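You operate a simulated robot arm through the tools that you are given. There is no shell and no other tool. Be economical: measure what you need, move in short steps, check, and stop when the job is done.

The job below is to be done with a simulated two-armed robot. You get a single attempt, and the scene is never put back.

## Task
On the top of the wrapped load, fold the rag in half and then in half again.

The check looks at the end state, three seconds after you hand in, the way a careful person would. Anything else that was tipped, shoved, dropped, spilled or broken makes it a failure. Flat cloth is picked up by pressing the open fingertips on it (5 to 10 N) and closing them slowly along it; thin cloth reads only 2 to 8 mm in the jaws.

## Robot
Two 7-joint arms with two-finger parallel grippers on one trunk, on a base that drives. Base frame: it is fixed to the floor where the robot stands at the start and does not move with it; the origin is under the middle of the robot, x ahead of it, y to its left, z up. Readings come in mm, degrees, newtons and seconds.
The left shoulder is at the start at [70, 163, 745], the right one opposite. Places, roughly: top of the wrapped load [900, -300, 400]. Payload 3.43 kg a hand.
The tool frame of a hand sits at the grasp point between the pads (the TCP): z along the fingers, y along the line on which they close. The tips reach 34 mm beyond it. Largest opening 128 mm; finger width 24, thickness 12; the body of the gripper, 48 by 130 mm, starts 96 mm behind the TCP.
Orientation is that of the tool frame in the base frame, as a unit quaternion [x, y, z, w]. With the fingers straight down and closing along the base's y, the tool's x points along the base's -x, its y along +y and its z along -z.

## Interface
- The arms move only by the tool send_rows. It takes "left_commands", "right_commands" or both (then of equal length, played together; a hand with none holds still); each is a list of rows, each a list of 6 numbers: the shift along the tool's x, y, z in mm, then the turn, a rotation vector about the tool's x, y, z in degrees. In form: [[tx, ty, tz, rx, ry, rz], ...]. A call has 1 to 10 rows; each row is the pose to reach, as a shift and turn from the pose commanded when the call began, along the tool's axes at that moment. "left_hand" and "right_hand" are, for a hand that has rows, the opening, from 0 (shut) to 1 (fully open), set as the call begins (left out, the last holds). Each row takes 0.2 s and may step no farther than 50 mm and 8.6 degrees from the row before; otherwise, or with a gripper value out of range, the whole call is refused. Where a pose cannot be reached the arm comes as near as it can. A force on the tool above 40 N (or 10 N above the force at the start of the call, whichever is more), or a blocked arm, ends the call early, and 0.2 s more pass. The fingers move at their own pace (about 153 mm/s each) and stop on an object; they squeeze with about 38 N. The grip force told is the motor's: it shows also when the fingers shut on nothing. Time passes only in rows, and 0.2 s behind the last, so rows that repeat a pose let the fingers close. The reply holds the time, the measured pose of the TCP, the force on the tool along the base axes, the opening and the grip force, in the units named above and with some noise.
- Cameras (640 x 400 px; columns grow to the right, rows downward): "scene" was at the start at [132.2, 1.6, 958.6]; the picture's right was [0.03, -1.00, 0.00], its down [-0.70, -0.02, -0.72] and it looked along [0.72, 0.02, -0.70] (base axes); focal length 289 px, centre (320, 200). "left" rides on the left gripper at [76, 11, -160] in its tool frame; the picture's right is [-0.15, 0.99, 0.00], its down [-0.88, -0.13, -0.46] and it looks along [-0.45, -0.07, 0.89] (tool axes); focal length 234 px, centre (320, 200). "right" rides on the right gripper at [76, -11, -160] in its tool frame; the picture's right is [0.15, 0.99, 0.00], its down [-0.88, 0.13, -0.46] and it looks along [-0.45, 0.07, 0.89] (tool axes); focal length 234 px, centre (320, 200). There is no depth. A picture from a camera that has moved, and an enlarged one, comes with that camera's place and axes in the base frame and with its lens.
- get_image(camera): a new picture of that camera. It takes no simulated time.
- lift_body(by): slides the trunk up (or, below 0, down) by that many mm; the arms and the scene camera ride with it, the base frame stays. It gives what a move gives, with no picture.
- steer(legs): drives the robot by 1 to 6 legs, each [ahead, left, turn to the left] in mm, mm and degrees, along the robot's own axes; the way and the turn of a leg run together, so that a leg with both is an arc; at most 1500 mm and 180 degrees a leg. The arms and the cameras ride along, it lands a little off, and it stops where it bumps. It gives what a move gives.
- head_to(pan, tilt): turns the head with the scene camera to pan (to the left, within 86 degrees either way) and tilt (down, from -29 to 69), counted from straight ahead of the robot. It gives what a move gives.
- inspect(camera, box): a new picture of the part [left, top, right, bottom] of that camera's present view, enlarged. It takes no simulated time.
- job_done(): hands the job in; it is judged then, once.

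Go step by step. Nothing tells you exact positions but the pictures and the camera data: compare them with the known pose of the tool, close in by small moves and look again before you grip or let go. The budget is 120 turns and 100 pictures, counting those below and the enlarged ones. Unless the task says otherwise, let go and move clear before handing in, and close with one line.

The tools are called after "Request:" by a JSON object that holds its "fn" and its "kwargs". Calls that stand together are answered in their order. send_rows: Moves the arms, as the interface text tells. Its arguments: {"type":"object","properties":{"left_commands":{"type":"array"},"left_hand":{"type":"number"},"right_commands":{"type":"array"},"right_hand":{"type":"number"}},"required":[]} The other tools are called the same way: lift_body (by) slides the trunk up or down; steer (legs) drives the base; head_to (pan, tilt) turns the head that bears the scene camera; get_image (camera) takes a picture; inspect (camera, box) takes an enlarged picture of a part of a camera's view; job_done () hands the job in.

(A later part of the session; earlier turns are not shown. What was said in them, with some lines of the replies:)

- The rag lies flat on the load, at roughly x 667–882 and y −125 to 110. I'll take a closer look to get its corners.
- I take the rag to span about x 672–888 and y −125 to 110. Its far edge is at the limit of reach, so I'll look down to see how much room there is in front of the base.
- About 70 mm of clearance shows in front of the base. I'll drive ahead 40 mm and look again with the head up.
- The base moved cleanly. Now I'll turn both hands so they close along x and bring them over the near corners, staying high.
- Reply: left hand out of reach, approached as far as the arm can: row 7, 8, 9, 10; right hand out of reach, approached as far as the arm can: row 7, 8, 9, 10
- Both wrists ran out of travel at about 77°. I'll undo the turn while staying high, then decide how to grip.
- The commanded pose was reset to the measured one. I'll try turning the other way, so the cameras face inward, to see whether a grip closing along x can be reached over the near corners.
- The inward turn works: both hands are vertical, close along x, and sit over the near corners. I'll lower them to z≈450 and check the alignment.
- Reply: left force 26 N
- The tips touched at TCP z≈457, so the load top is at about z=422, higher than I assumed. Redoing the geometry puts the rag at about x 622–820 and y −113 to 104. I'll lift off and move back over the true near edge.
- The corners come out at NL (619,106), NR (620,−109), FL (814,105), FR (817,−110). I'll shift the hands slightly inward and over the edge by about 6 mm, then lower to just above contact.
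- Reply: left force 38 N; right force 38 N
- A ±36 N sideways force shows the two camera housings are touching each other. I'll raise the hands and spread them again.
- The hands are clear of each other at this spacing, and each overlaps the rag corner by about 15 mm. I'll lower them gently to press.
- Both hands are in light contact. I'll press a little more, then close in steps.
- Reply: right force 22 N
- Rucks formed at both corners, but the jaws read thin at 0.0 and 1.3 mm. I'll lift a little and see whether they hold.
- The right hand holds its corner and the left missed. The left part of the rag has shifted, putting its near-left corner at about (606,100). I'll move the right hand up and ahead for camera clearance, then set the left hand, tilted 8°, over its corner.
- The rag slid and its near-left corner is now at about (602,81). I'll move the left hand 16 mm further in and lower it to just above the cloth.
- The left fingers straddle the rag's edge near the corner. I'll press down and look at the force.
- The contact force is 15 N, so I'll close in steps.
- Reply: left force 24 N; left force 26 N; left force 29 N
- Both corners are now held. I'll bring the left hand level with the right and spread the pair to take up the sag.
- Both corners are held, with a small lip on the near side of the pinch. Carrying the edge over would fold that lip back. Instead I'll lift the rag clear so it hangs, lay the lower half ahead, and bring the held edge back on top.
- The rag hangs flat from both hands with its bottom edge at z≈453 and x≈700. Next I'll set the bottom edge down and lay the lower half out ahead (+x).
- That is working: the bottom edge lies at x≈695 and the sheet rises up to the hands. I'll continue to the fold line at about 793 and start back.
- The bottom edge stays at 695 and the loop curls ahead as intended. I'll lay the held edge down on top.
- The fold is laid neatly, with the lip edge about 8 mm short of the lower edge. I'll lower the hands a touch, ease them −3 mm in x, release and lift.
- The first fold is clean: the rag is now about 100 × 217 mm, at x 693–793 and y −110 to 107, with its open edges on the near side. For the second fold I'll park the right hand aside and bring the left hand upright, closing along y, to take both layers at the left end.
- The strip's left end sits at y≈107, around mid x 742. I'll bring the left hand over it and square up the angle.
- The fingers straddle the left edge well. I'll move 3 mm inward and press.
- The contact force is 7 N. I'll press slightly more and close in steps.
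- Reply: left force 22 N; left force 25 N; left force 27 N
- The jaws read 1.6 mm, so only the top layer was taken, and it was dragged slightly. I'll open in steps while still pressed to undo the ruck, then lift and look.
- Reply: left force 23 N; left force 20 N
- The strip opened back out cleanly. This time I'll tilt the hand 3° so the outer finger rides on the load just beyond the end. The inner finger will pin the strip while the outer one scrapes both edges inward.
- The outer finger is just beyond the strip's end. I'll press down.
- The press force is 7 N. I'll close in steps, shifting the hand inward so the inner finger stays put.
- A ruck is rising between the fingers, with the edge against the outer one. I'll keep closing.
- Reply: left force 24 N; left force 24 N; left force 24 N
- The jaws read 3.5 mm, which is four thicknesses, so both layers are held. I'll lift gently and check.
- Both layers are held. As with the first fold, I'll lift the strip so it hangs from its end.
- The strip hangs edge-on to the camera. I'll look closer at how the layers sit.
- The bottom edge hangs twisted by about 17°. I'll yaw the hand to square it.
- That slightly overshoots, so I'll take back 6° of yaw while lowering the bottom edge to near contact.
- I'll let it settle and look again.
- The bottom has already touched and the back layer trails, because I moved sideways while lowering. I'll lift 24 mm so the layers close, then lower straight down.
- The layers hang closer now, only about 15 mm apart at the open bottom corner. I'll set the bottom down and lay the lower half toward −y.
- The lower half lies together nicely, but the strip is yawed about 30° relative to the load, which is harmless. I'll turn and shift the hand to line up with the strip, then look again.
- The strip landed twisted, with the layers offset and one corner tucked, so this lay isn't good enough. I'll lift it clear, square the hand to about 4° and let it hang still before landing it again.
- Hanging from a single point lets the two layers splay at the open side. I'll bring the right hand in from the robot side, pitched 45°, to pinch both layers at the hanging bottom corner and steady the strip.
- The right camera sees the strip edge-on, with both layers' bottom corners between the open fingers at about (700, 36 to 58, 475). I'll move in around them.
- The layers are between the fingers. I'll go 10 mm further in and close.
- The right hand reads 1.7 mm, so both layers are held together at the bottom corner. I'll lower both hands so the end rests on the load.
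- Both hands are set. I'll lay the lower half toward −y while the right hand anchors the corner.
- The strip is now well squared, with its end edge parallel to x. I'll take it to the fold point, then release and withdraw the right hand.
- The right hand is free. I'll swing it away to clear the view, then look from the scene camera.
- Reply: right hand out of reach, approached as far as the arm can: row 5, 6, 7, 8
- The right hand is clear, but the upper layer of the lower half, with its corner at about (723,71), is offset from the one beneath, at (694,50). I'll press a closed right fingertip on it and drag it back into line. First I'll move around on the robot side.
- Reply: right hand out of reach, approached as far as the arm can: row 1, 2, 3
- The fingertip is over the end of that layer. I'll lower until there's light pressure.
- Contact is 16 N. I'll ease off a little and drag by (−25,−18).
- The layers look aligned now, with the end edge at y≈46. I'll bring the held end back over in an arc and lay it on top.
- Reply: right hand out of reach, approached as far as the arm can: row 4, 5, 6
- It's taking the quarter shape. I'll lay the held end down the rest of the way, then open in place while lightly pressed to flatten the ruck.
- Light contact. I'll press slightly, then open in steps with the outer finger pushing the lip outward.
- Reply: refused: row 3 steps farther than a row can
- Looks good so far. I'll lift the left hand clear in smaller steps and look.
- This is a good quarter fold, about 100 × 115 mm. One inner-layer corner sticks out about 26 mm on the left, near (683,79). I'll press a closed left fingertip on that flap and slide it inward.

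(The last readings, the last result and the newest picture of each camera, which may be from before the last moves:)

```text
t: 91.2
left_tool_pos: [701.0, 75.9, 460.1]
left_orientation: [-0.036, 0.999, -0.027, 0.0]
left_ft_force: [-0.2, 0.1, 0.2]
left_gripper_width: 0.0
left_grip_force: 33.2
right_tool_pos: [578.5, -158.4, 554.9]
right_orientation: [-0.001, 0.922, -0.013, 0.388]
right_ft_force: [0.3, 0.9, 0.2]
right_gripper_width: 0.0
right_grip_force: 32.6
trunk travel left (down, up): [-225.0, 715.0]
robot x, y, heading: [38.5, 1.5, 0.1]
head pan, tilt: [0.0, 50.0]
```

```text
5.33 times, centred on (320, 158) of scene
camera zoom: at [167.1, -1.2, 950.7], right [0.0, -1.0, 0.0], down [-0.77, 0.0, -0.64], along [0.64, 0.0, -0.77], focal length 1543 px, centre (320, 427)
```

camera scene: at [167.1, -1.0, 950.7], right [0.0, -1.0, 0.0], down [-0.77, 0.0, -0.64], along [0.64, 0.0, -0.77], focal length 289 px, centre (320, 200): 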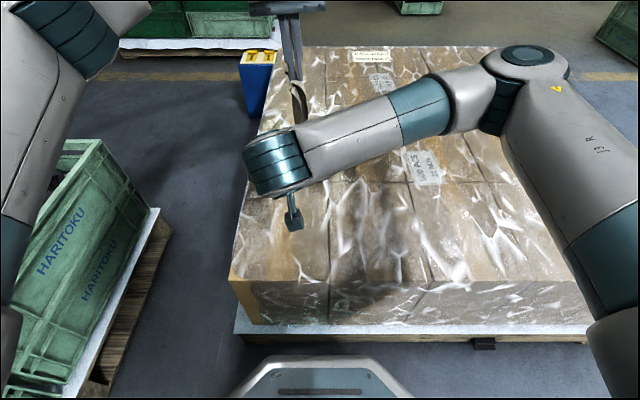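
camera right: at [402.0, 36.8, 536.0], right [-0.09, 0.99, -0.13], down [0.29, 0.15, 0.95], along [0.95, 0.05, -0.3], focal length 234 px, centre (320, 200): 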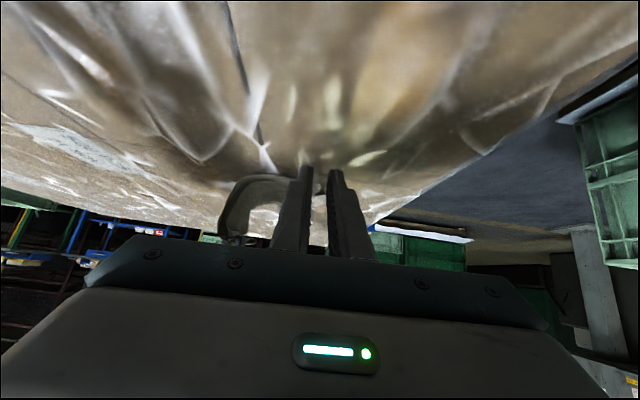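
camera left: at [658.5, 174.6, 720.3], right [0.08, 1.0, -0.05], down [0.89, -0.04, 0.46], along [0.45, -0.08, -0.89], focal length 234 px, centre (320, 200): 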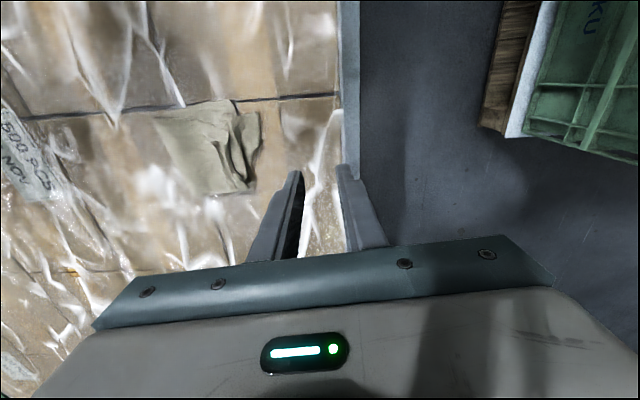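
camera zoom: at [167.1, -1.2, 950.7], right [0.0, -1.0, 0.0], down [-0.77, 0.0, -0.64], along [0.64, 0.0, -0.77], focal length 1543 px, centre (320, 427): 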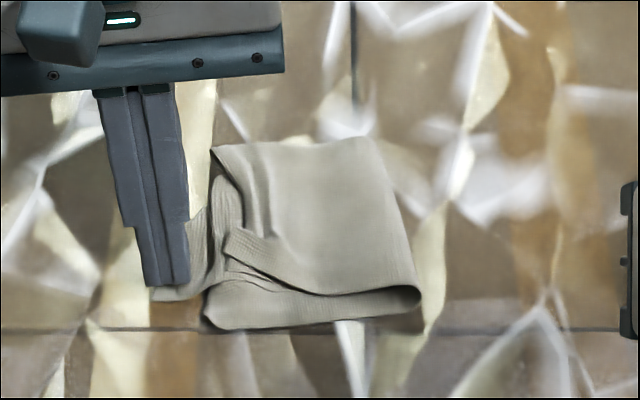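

The fingertip is right over the flap. I'll touch down lightly and slide it inward by 24 mm.

Request:
{"fn": "send_rows", "kwargs": {"left_commands": [[0, 0, 2, 0, 0, 0], [0, 0, 3.5, 0, 0, 0], [0, 0, 4.5, 0, 0, 0]]}}

Request:
{"fn": "send_rows", "kwargs": {"left_commands": [[0, -4, 0, 0, 0, 0], [0, -9, 0, 0, 0, 0], [0, -14, 0, 0, 0, 0], [0, -19, 0, 0, 0, 0], [0, -24, 0, 0, 0, 0]]}}

Request:
{"fn": "send_rows", "kwargs": {"left_commands": [[0, 0, -8, 0, 0, 0], [0, 0, -40, 0, 0, 0], [0, 35, -70, 0, 0, 0], [0, 75, -90, 0, 0, 0]]}}

Request:
{"fn": "inspect", "kwargs": {"camera": "scene", "box": [260, 120, 380, 195]}}

```text
t: 92.0
left_tool_pos: [700.7, 74.5, 456.8]
left_orientation: [-0.036, 0.999, -0.026, 0.0]
left_ft_force: [0.0, 0.4, 4.2]
left_gripper_width: 0.0
left_grip_force: 33.1
right_tool_pos: [578.0, -157.3, 556.9]
right_orientation: [-0.001, 0.922, -0.014, 0.388]
right_ft_force: [-0.1, 0.4, -0.5]
right_gripper_width: 0.0
right_grip_force: 32.9
trunk travel left (down, up): [-225.0, 715.0]
robot x, y, heading: [39.3, -2.4, 0.1]
head pan, tilt: [0.0, 50.0]
```

```text
t: 93.2
left_tool_pos: [703.3, 51.0, 457.4]
left_orientation: [-0.035, 0.999, -0.026, -0.001]
left_ft_force: [0.2, -0.5, 1.0]
left_gripper_width: 0.0
left_grip_force: 33.2
right_tool_pos: [577.2, -159.3, 555.0]
right_orientation: [-0.001, 0.921, -0.014, 0.388]
right_ft_force: [-0.5, 0.2, 1.0]
right_gripper_width: 0.0
right_grip_force: 33.0
trunk travel left (down, up): [-225.0, 715.0]
robot x, y, heading: [39.8, 1.4, 0.1]
head pan, tilt: [0.0, 50.0]
```

```text
t: 94.2
left_tool_pos: [699.5, 130.4, 544.7]
left_orientation: [-0.035, 0.999, -0.026, 0.0]
left_ft_force: [0.0, -0.1, 0.2]
left_gripper_width: 0.1
left_grip_force: 32.9
right_tool_pos: [577.3, -158.6, 555.6]
right_orientation: [-0.001, 0.921, -0.013, 0.388]
right_ft_force: [-1.3, -0.6, 0.5]
right_gripper_width: 0.0
right_grip_force: 33.3
trunk travel left (down, up): [-225.0, 715.0]
robot x, y, heading: [38.6, 1.6, 0.1]
head pan, tilt: [0.0, 50.0]
```

```text
5.33 times, centred on (320, 158) of scene
camera zoom: at [167.0, -1.0, 950.7], right [0.0, -1.0, 0.0], down [-0.77, 0.0, -0.64], along [0.64, 0.0, -0.77], focal length 1543 px, centre (320, 427)
```

zoom: 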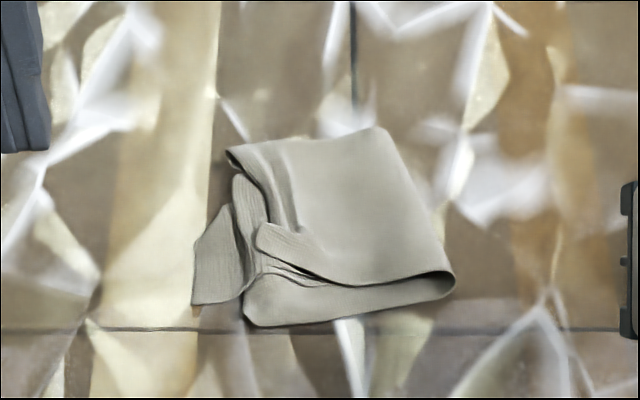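

The whole packet moved with the flap. I'll pin the packet with the right fingertip at its centre, then slide the flap in again.

Request:
{"fn": "send_rows", "kwargs": {"right_commands": [[-20, 25, 20, 0, 0, 0], [-40, 50, 48, 0, 0, 0], [-58, 75, 76, 0, 0, 0], [-64, 100, 104, 0, 0, 0], [-64, 125, 132, 0, 0, 0], [-60, 150, 154, 0, 0, 0], [-52, 150, 162, 0, 0, 0], [-42, 150, 172, 0, 0, 0]], "left_commands": [[0, 0, 0, 0, 0, 0], [0, 0, 0, 0, 0, 0], [0, 0, 0, 0, 0, 0], [0, 0, 0, 0, 0, 0], [0, 0, 0, 0, 0, 0], [0, 0, 0, 0, 0, 0], [0, 0, 0, 0, 0, 0], [0, 0, 0, 0, 0, 0]]}}

Request:
{"fn": "get_image", "kwargs": {"camera": "left"}}

```text
t: 96.0
left_tool_pos: [700.2, 130.9, 544.2]
left_orientation: [-0.036, 0.999, -0.027, -0.001]
left_ft_force: [0.5, 0.4, -0.6]
left_gripper_width: 0.0
left_grip_force: 33.2
right_tool_pos: [730.2, -11.7, 462.4]
right_orientation: [0.0, 0.921, -0.014, 0.39]
right_ft_force: [0.2, 0.3, 0.0]
right_gripper_width: 0.3
right_grip_force: 32.9
trunk travel left (down, up): [-225.0, 715.0]
robot x, y, heading: [36.7, -2.4, 0.2]
head pan, tilt: [0.0, 50.0]
```

```text
11 pictures are left
camera left: at [622.5, 144.5, 703.7], right [0.07, 1.0, -0.05], down [0.89, -0.04, 0.46], along [0.45, -0.08, -0.89], focal length 234 px, centre (320, 200)
```

left: 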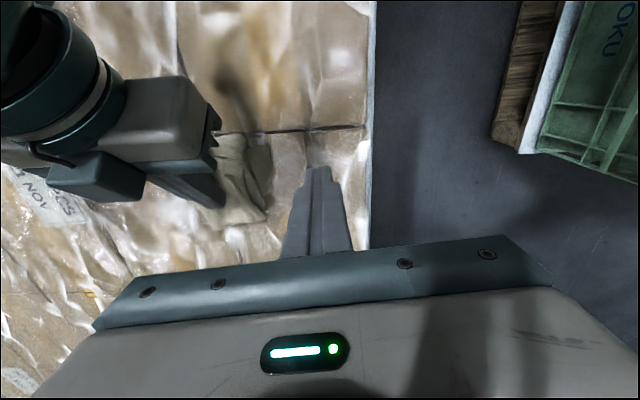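

I'll press the right tip down to pin the packet, and position the left tip above the flap.

Request:
{"fn": "send_rows", "kwargs": {"right_commands": [[2, 0, 2, 0, 0, 0], [4, 0, 4, 0, 0, 0], [5.5, 0, 5.5, 0, 0, 0]]}}

Request:
{"fn": "send_rows", "kwargs": {"left_commands": [[-4, -33, 20, 0, 0, 0], [-7, -65, 45, 0, 0, 0], [-7, -65, 70, 0, 0, 0], [-7, -65, 85, 0, 0, 0]]}}

Request:
{"fn": "get_image", "kwargs": {"camera": "left"}}

```text
t: 96.8
left_tool_pos: [700.1, 130.9, 545.4]
left_orientation: [-0.035, 0.999, -0.027, -0.001]
left_ft_force: [-0.1, -0.2, 0.1]
left_gripper_width: 0.1
left_grip_force: 32.9
right_tool_pos: [731.3, -12.0, 455.2]
right_orientation: [0.0, 0.921, -0.013, 0.389]
right_ft_force: [-1.0, -0.7, 5.8]
right_gripper_width: 0.0
right_grip_force: 33.1
trunk travel left (down, up): [-225.0, 715.0]
robot x, y, heading: [40.6, 3.9, 0.3]
head pan, tilt: [0.0, 50.0]
```

```text
t: 97.8
left_tool_pos: [709.9, 59.7, 462.6]
left_orientation: [-0.036, 0.999, -0.026, 0.0]
left_ft_force: [0.5, -0.2, 0.1]
left_gripper_width: 0.3
left_grip_force: 33.1
right_tool_pos: [730.1, -12.4, 455.7]
right_orientation: [-0.001, 0.921, -0.013, 0.39]
right_ft_force: [1.1, -0.4, 8.0]
right_gripper_width: 0.0
right_grip_force: 32.6
trunk travel left (down, up): [-225.0, 715.0]
robot x, y, heading: [40.5, -1.2, -0.0]
head pan, tilt: [0.0, 50.0]
```

```text
10 pictures are left
camera left: at [633.1, 75.0, 622.1], right [0.07, 1.0, -0.05], down [0.89, -0.04, 0.46], along [0.46, -0.08, -0.89], focal length 234 px, centre (320, 200)
```

left: 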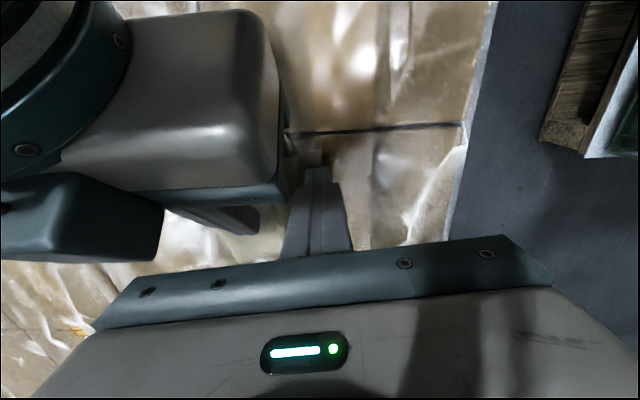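

The packet is pinned at about 8 N. I'll touch down on the flap and slide it in 14 mm.

Request:
{"fn": "send_rows", "kwargs": {"left_commands": [[0, 0, 3, 0, 0, 0], [0, 0, 5.5, 0, 0, 0], [0, -1, 6.5, 0, 0, 0], [0, -4, 6.5, 0, 0, 0], [0, -8, 6.5, 0, 0, 0], [0, -12, 6.5, 0, 0, 0], [0, -15, 6.5, 0, 0, 0]]}}

Request:
{"fn": "send_rows", "kwargs": {"left_commands": [[0, 0, -10, 0, 0, 0], [0, 2, -45, 0, 0, 0], [0, 35, -75, 0, 0, 0], [0, 75, -90, 0, 0, 0], [0, 110, -90, 0, 0, 0]]}}

Request:
{"fn": "send_rows", "kwargs": {"right_commands": [[-12, 0, -12, 0, 0, 0], [-40, 0, -40, 0, 0, 0], [-40, -40, -70, 0, 0, 0], [-25, -80, -95, 0, 0, 0], [-10, -120, -115, 0, 0, 0]]}}

Request:
{"fn": "inspect", "kwargs": {"camera": "scene", "box": [260, 120, 380, 195]}}

```text
t: 99.4
left_tool_pos: [710.1, 45.1, 456.2]
left_orientation: [-0.037, 0.999, -0.026, 0.0]
left_ft_force: [10.2, 9.1, 1.0]
left_gripper_width: 0.2
left_grip_force: 32.7
right_tool_pos: [731.1, -13.2, 456.0]
right_orientation: [-0.002, 0.921, -0.012, 0.39]
right_ft_force: [-8.2, -6.3, 10.7]
right_gripper_width: 0.0
right_grip_force: 33.1
trunk travel left (down, up): [-225.0, 715.0]
robot x, y, heading: [39.6, -4.6, -0.2]
head pan, tilt: [0.0, 50.0]
```

```text
t: 100.6
left_tool_pos: [701.8, 159.9, 541.0]
left_orientation: [-0.036, 0.999, -0.025, -0.001]
left_ft_force: [-0.6, -0.1, -0.1]
left_gripper_width: 0.0
left_grip_force: 33.3
right_tool_pos: [730.5, -12.2, 456.9]
right_orientation: [-0.002, 0.921, -0.012, 0.39]
right_ft_force: [-0.1, 1.8, 11.2]
right_gripper_width: 0.0
right_grip_force: 33.4
trunk travel left (down, up): [-225.0, 715.0]
robot x, y, heading: [41.4, -3.6, -0.0]
head pan, tilt: [0.0, 50.0]
```

```text
t: 101.8
left_tool_pos: [701.7, 160.2, 539.9]
left_orientation: [-0.036, 0.999, -0.026, 0.0]
left_ft_force: [-0.9, -0.5, 1.1]
left_gripper_width: 0.2
left_grip_force: 32.8
right_tool_pos: [653.8, -129.7, 545.0]
right_orientation: [0.0, 0.921, -0.014, 0.389]
right_ft_force: [0.7, 0.3, 0.5]
right_gripper_width: 0.0
right_grip_force: 32.9
trunk travel left (down, up): [-225.0, 715.0]
robot x, y, heading: [36.7, 2.2, 0.0]
head pan, tilt: [0.0, 50.0]
```

```text
5.33 times, centred on (320, 158) of scene
camera zoom: at [167.0, -1.3, 950.7], right [0.0, -1.0, 0.0], down [-0.77, 0.0, -0.64], along [0.64, 0.0, -0.77], focal length 1543 px, centre (320, 427)
```

zoom: 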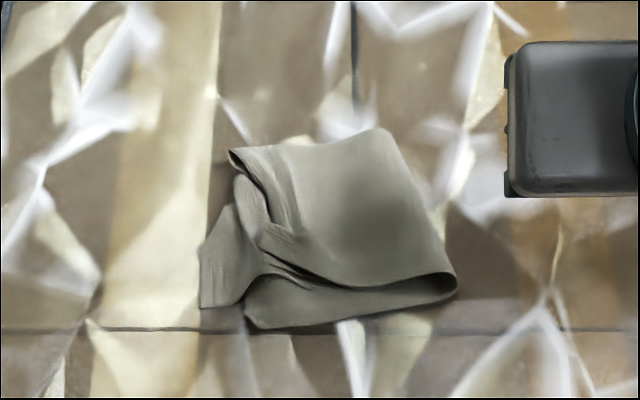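

The flap barely moved. Instead I'll drag the top layer's near-left corner outward over it, which also squares up the top layer's near edge.

Request:
{"fn": "send_rows", "kwargs": {"left_commands": [[-3, -40, 5, 0, 0, 0], [-6, -80, 15, 0, 0, 0], [-11, -115, 35, 0, 0, 0], [-11, -134, 60, 0, 0, 0], [-11, -134, 79, 0, 0, 0], [-11, -134, 85, 0, 0, 0]]}}

Request:
{"fn": "inspect", "kwargs": {"camera": "scene", "box": [260, 120, 380, 195]}}

```text
t: 103.2
left_tool_pos: [725.0, 23.5, 463.2]
left_orientation: [-0.036, 0.999, -0.026, -0.001]
left_ft_force: [0.8, -0.2, 0.9]
left_gripper_width: 0.1
left_grip_force: 32.9
right_tool_pos: [654.3, -129.4, 545.0]
right_orientation: [0.0, 0.921, -0.014, 0.389]
right_ft_force: [-0.3, 0.4, 0.1]
right_gripper_width: 0.0
right_grip_force: 33.2
trunk travel left (down, up): [-225.0, 715.0]
robot x, y, heading: [40.5, 0.7, -0.1]
head pan, tilt: [0.0, 50.0]
```

```text
5.33 times, centred on (320, 158) of scene
camera zoom: at [167.1, -1.2, 950.7], right [0.0, -1.0, 0.0], down [-0.77, 0.0, -0.64], along [0.64, 0.0, -0.77], focal length 1543 px, centre (320, 427)
```

zoom: 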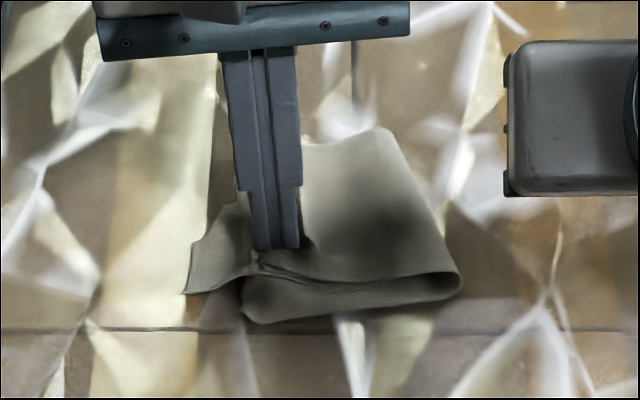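

The tip is on the top layer's corner. I'll press and drag it toward near-left by about (−18,+16).

Request:
{"fn": "send_rows", "kwargs": {"left_commands": [[0, 0, 3, 0, 0, 0], [0, 0, 4.5, 0, 0, 0], [4, 4, 4.5, 0, 0, 0], [8, 8, 5, 0, 0, 0], [13, 13, 5, 0, 0, 0], [17, 17, 5, 0, 0, 0]]}}

Request:
{"fn": "send_rows", "kwargs": {"left_commands": [[0, 0, -10, 0, 0, 0], [0, 2, -45, 0, 0, 0], [0, 35, -75, 0, 0, 0], [0, 75, -90, 0, 0, 0], [0, 120, -90, 0, 0, 0]]}}

Request:
{"fn": "inspect", "kwargs": {"camera": "scene", "box": [260, 120, 380, 195]}}

```text
t: 104.6
left_tool_pos: [703.9, 38.8, 459.5]
left_orientation: [-0.036, 0.999, -0.026, 0.0]
left_ft_force: [2.3, -1.3, 14.9]
left_gripper_width: 0.1
left_grip_force: 32.9
right_tool_pos: [653.3, -129.7, 547.0]
right_orientation: [-0.002, 0.921, -0.012, 0.39]
right_ft_force: [0.6, 0.0, -0.4]
right_gripper_width: 0.0
right_grip_force: 33.0
trunk travel left (down, up): [-225.0, 715.0]
robot x, y, heading: [40.8, -0.3, -0.0]
head pan, tilt: [0.0, 50.0]
```

```text
t: 105.8
left_tool_pos: [697.6, 164.9, 542.1]
left_orientation: [-0.035, 0.999, -0.027, 0.0]
left_ft_force: [0.1, 0.0, 0.4]
left_gripper_width: 0.2
left_grip_force: 33.2
right_tool_pos: [652.8, -129.3, 545.6]
right_orientation: [-0.001, 0.921, -0.013, 0.389]
right_ft_force: [-0.4, -0.1, 0.7]
right_gripper_width: 0.0
right_grip_force: 32.5
trunk travel left (down, up): [-225.0, 715.0]
robot x, y, heading: [40.3, 2.1, 0.0]
head pan, tilt: [0.0, 50.0]
```

```text
5.33 times, centred on (320, 158) of scene
camera zoom: at [167.0, -1.0, 950.7], right [0.0, -1.0, 0.0], down [-0.77, 0.0, -0.64], along [0.64, 0.0, -0.77], focal length 1543 px, centre (320, 427)
```

zoom: 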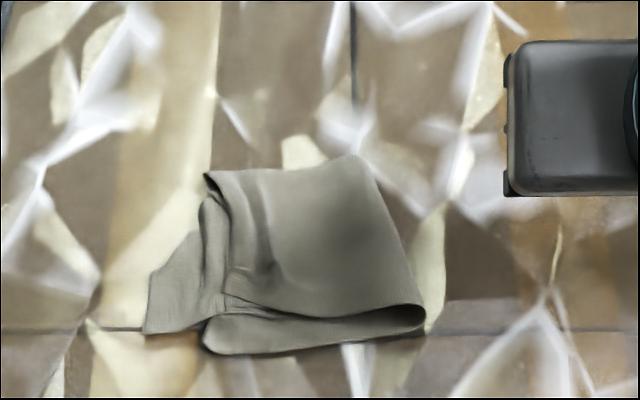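

The packet only slid as a whole, with no harm done. I'll make one more attempt: pin it firmly with the right tip on its right part, away from the left hand, then slide the flap in.

Request:
{"fn": "send_rows", "kwargs": {"right_commands": [[-10, 25, 10, 0, 0, 0], [-18, 50, 35, 0, 0, 0], [-18, 75, 62, 0, 0, 0], [-10, 95, 86, 0, 0, 0], [9, 95, 108, 0, 0, 0], [13, 95, 112, 0, 0, 0]]}}

Request:
{"fn": "send_rows", "kwargs": {"right_commands": [[1.5, 0, 1.5, 0, 0, 0], [2.5, 0, 2.5, 0, 0, 0]]}}

Request:
{"fn": "send_rows", "kwargs": {"left_commands": [[3, -30, 10, 0, 0, 0], [8, -60, 30, 0, 0, 0], [14, -88, 55, 0, 0, 0], [14, -88, 80, 0, 0, 0], [14, -88, 84, 0, 0, 0]]}}

Request:
{"fn": "get_image", "kwargs": {"camera": "left"}}

```text
t: 107.2
left_tool_pos: [696.5, 163.0, 540.9]
left_orientation: [-0.035, 0.999, -0.026, -0.001]
left_ft_force: [1.2, -0.1, -1.2]
left_gripper_width: 0.1
left_grip_force: 33.0
right_tool_pos: [727.7, -38.1, 454.5]
right_orientation: [-0.001, 0.921, -0.013, 0.389]
right_ft_force: [0.1, -0.3, 2.0]
right_gripper_width: 0.1
right_grip_force: 33.0
trunk travel left (down, up): [-225.0, 715.0]
robot x, y, heading: [41.0, -1.0, -0.1]
head pan, tilt: [0.0, 50.0]
```

```text
t: 107.8
left_tool_pos: [696.1, 163.0, 543.0]
left_orientation: [-0.036, 0.999, -0.026, 0.0]
left_ft_force: [0.4, -0.3, -0.5]
left_gripper_width: 0.1
left_grip_force: 32.6
right_tool_pos: [726.6, -36.4, 455.3]
right_orientation: [0.0, 0.92, -0.013, 0.391]
right_ft_force: [-3.5, -0.2, 15.6]
right_gripper_width: 0.1
right_grip_force: 33.0
trunk travel left (down, up): [-225.0, 715.0]
robot x, y, heading: [41.0, -0.6, -0.1]
head pan, tilt: [0.0, 50.0]
```

```text
t: 109.0
left_tool_pos: [688.6, 70.3, 462.4]
left_orientation: [-0.036, 0.999, -0.026, 0.0]
left_ft_force: [-0.7, -0.4, 0.1]
left_gripper_width: 0.2
left_grip_force: 32.7
right_tool_pos: [725.4, -37.4, 454.2]
right_orientation: [-0.001, 0.92, -0.012, 0.392]
right_ft_force: [3.0, 3.0, 25.2]
right_gripper_width: 0.0
right_grip_force: 32.8
trunk travel left (down, up): [-225.0, 715.0]
robot x, y, heading: [39.3, 0.9, 0.2]
head pan, tilt: [0.0, 50.0]
```

```text
6 pictures are left
camera left: at [610.6, 83.7, 622.3], right [0.07, 1.0, -0.05], down [0.89, -0.04, 0.46], along [0.46, -0.08, -0.89], focal length 234 px, centre (320, 200)
```

left: 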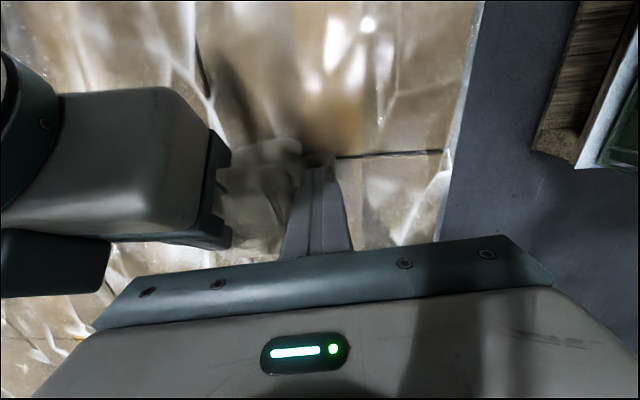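

The packet is pinned and the hands are well apart. I'll touch down on the flap and slide it −y by 22 mm.

Request:
{"fn": "send_rows", "kwargs": {"left_commands": [[0, 0, 4, 0, 0, 0], [0, 0, 6.5, 0, 0, 0], [0, -5, 7.2, 0, 0, 0], [0, -10, 7.2, 0, 0, 0], [0, -15, 7.2, 0, 0, 0], [0, -19, 7, 0, 0, 0], [0, -23, 7, 0, 0, 0]]}}

Request:
{"fn": "send_rows", "kwargs": {"left_commands": [[0, 0, -10, 0, 0, 0], [0, 2, -45, 0, 0, 0], [0, 35, -75, 0, 0, 0], [0, 75, -90, 0, 0, 0], [0, 120, -90, 0, 0, 0]]}}

Request:
{"fn": "send_rows", "kwargs": {"right_commands": [[-12, 0, -12, 0, 0, 0], [-40, 0, -40, 0, 0, 0], [-40, -40, -70, 0, 0, 0], [-25, -80, -95, 0, 0, 0], [-10, -120, -115, 0, 0, 0]]}}

Request:
{"fn": "inspect", "kwargs": {"camera": "scene", "box": [260, 120, 380, 195]}}

```text
t: 110.6
left_tool_pos: [689.1, 45.9, 458.4]
left_orientation: [-0.036, 0.999, -0.026, 0.0]
left_ft_force: [0.0, 1.5, 6.1]
left_gripper_width: 0.0
left_grip_force: 33.7
right_tool_pos: [726.2, -37.9, 454.6]
right_orientation: [-0.002, 0.92, -0.012, 0.392]
right_ft_force: [4.4, 2.4, 27.1]
right_gripper_width: 0.0
right_grip_force: 32.7
trunk travel left (down, up): [-225.0, 715.0]
robot x, y, heading: [35.8, 0.6, 0.2]
head pan, tilt: [0.0, 50.0]
```

```text
t: 111.8
left_tool_pos: [680.7, 172.3, 541.7]
left_orientation: [-0.036, 0.999, -0.026, 0.001]
left_ft_force: [-0.2, -0.9, 0.9]
left_gripper_width: 0.1
left_grip_force: 33.1
right_tool_pos: [724.9, -37.7, 455.3]
right_orientation: [-0.001, 0.92, -0.013, 0.392]
right_ft_force: [2.0, 4.4, 29.2]
right_gripper_width: 0.1
right_grip_force: 32.8
trunk travel left (down, up): [-225.0, 715.0]
robot x, y, heading: [40.8, -0.9, -0.1]
head pan, tilt: [0.0, 50.0]
```

```text
t: 113.0
left_tool_pos: [681.1, 172.4, 540.2]
left_orientation: [-0.036, 0.999, -0.026, -0.001]
left_ft_force: [-0.7, 0.5, 0.4]
left_gripper_width: 0.0
left_grip_force: 32.9
right_tool_pos: [650.4, -155.6, 541.5]
right_orientation: [-0.001, 0.921, -0.013, 0.389]
right_ft_force: [0.6, -0.1, 0.4]
right_gripper_width: 0.2
right_grip_force: 33.1
trunk travel left (down, up): [-225.0, 715.0]
robot x, y, heading: [41.1, 5.7, -0.1]
head pan, tilt: [0.0, 50.0]
```

```text
5.33 times, centred on (320, 158) of scene
camera zoom: at [166.9, -1.3, 950.7], right [0.0, -1.0, 0.0], down [-0.77, 0.0, -0.64], along [0.64, 0.0, -0.77], focal length 1543 px, centre (320, 427)
```

zoom: 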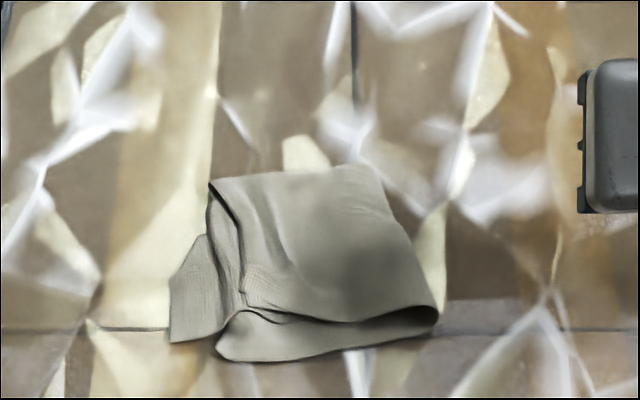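

The rag lies on the load folded to about a quarter, with a small inner corner still showing by about 20 mm on the left. Both hands are clear and holding nothing, so I'm handing in.

Request:
{"fn": "job_done", "kwargs": {}}

```text
The job is handed in.
```

The rag is folded in half and then in half again on top of the wrapped load, roughly 100 × 115 mm, with one inner corner still sticking out about 20 mm on its left side; both hands are clear.
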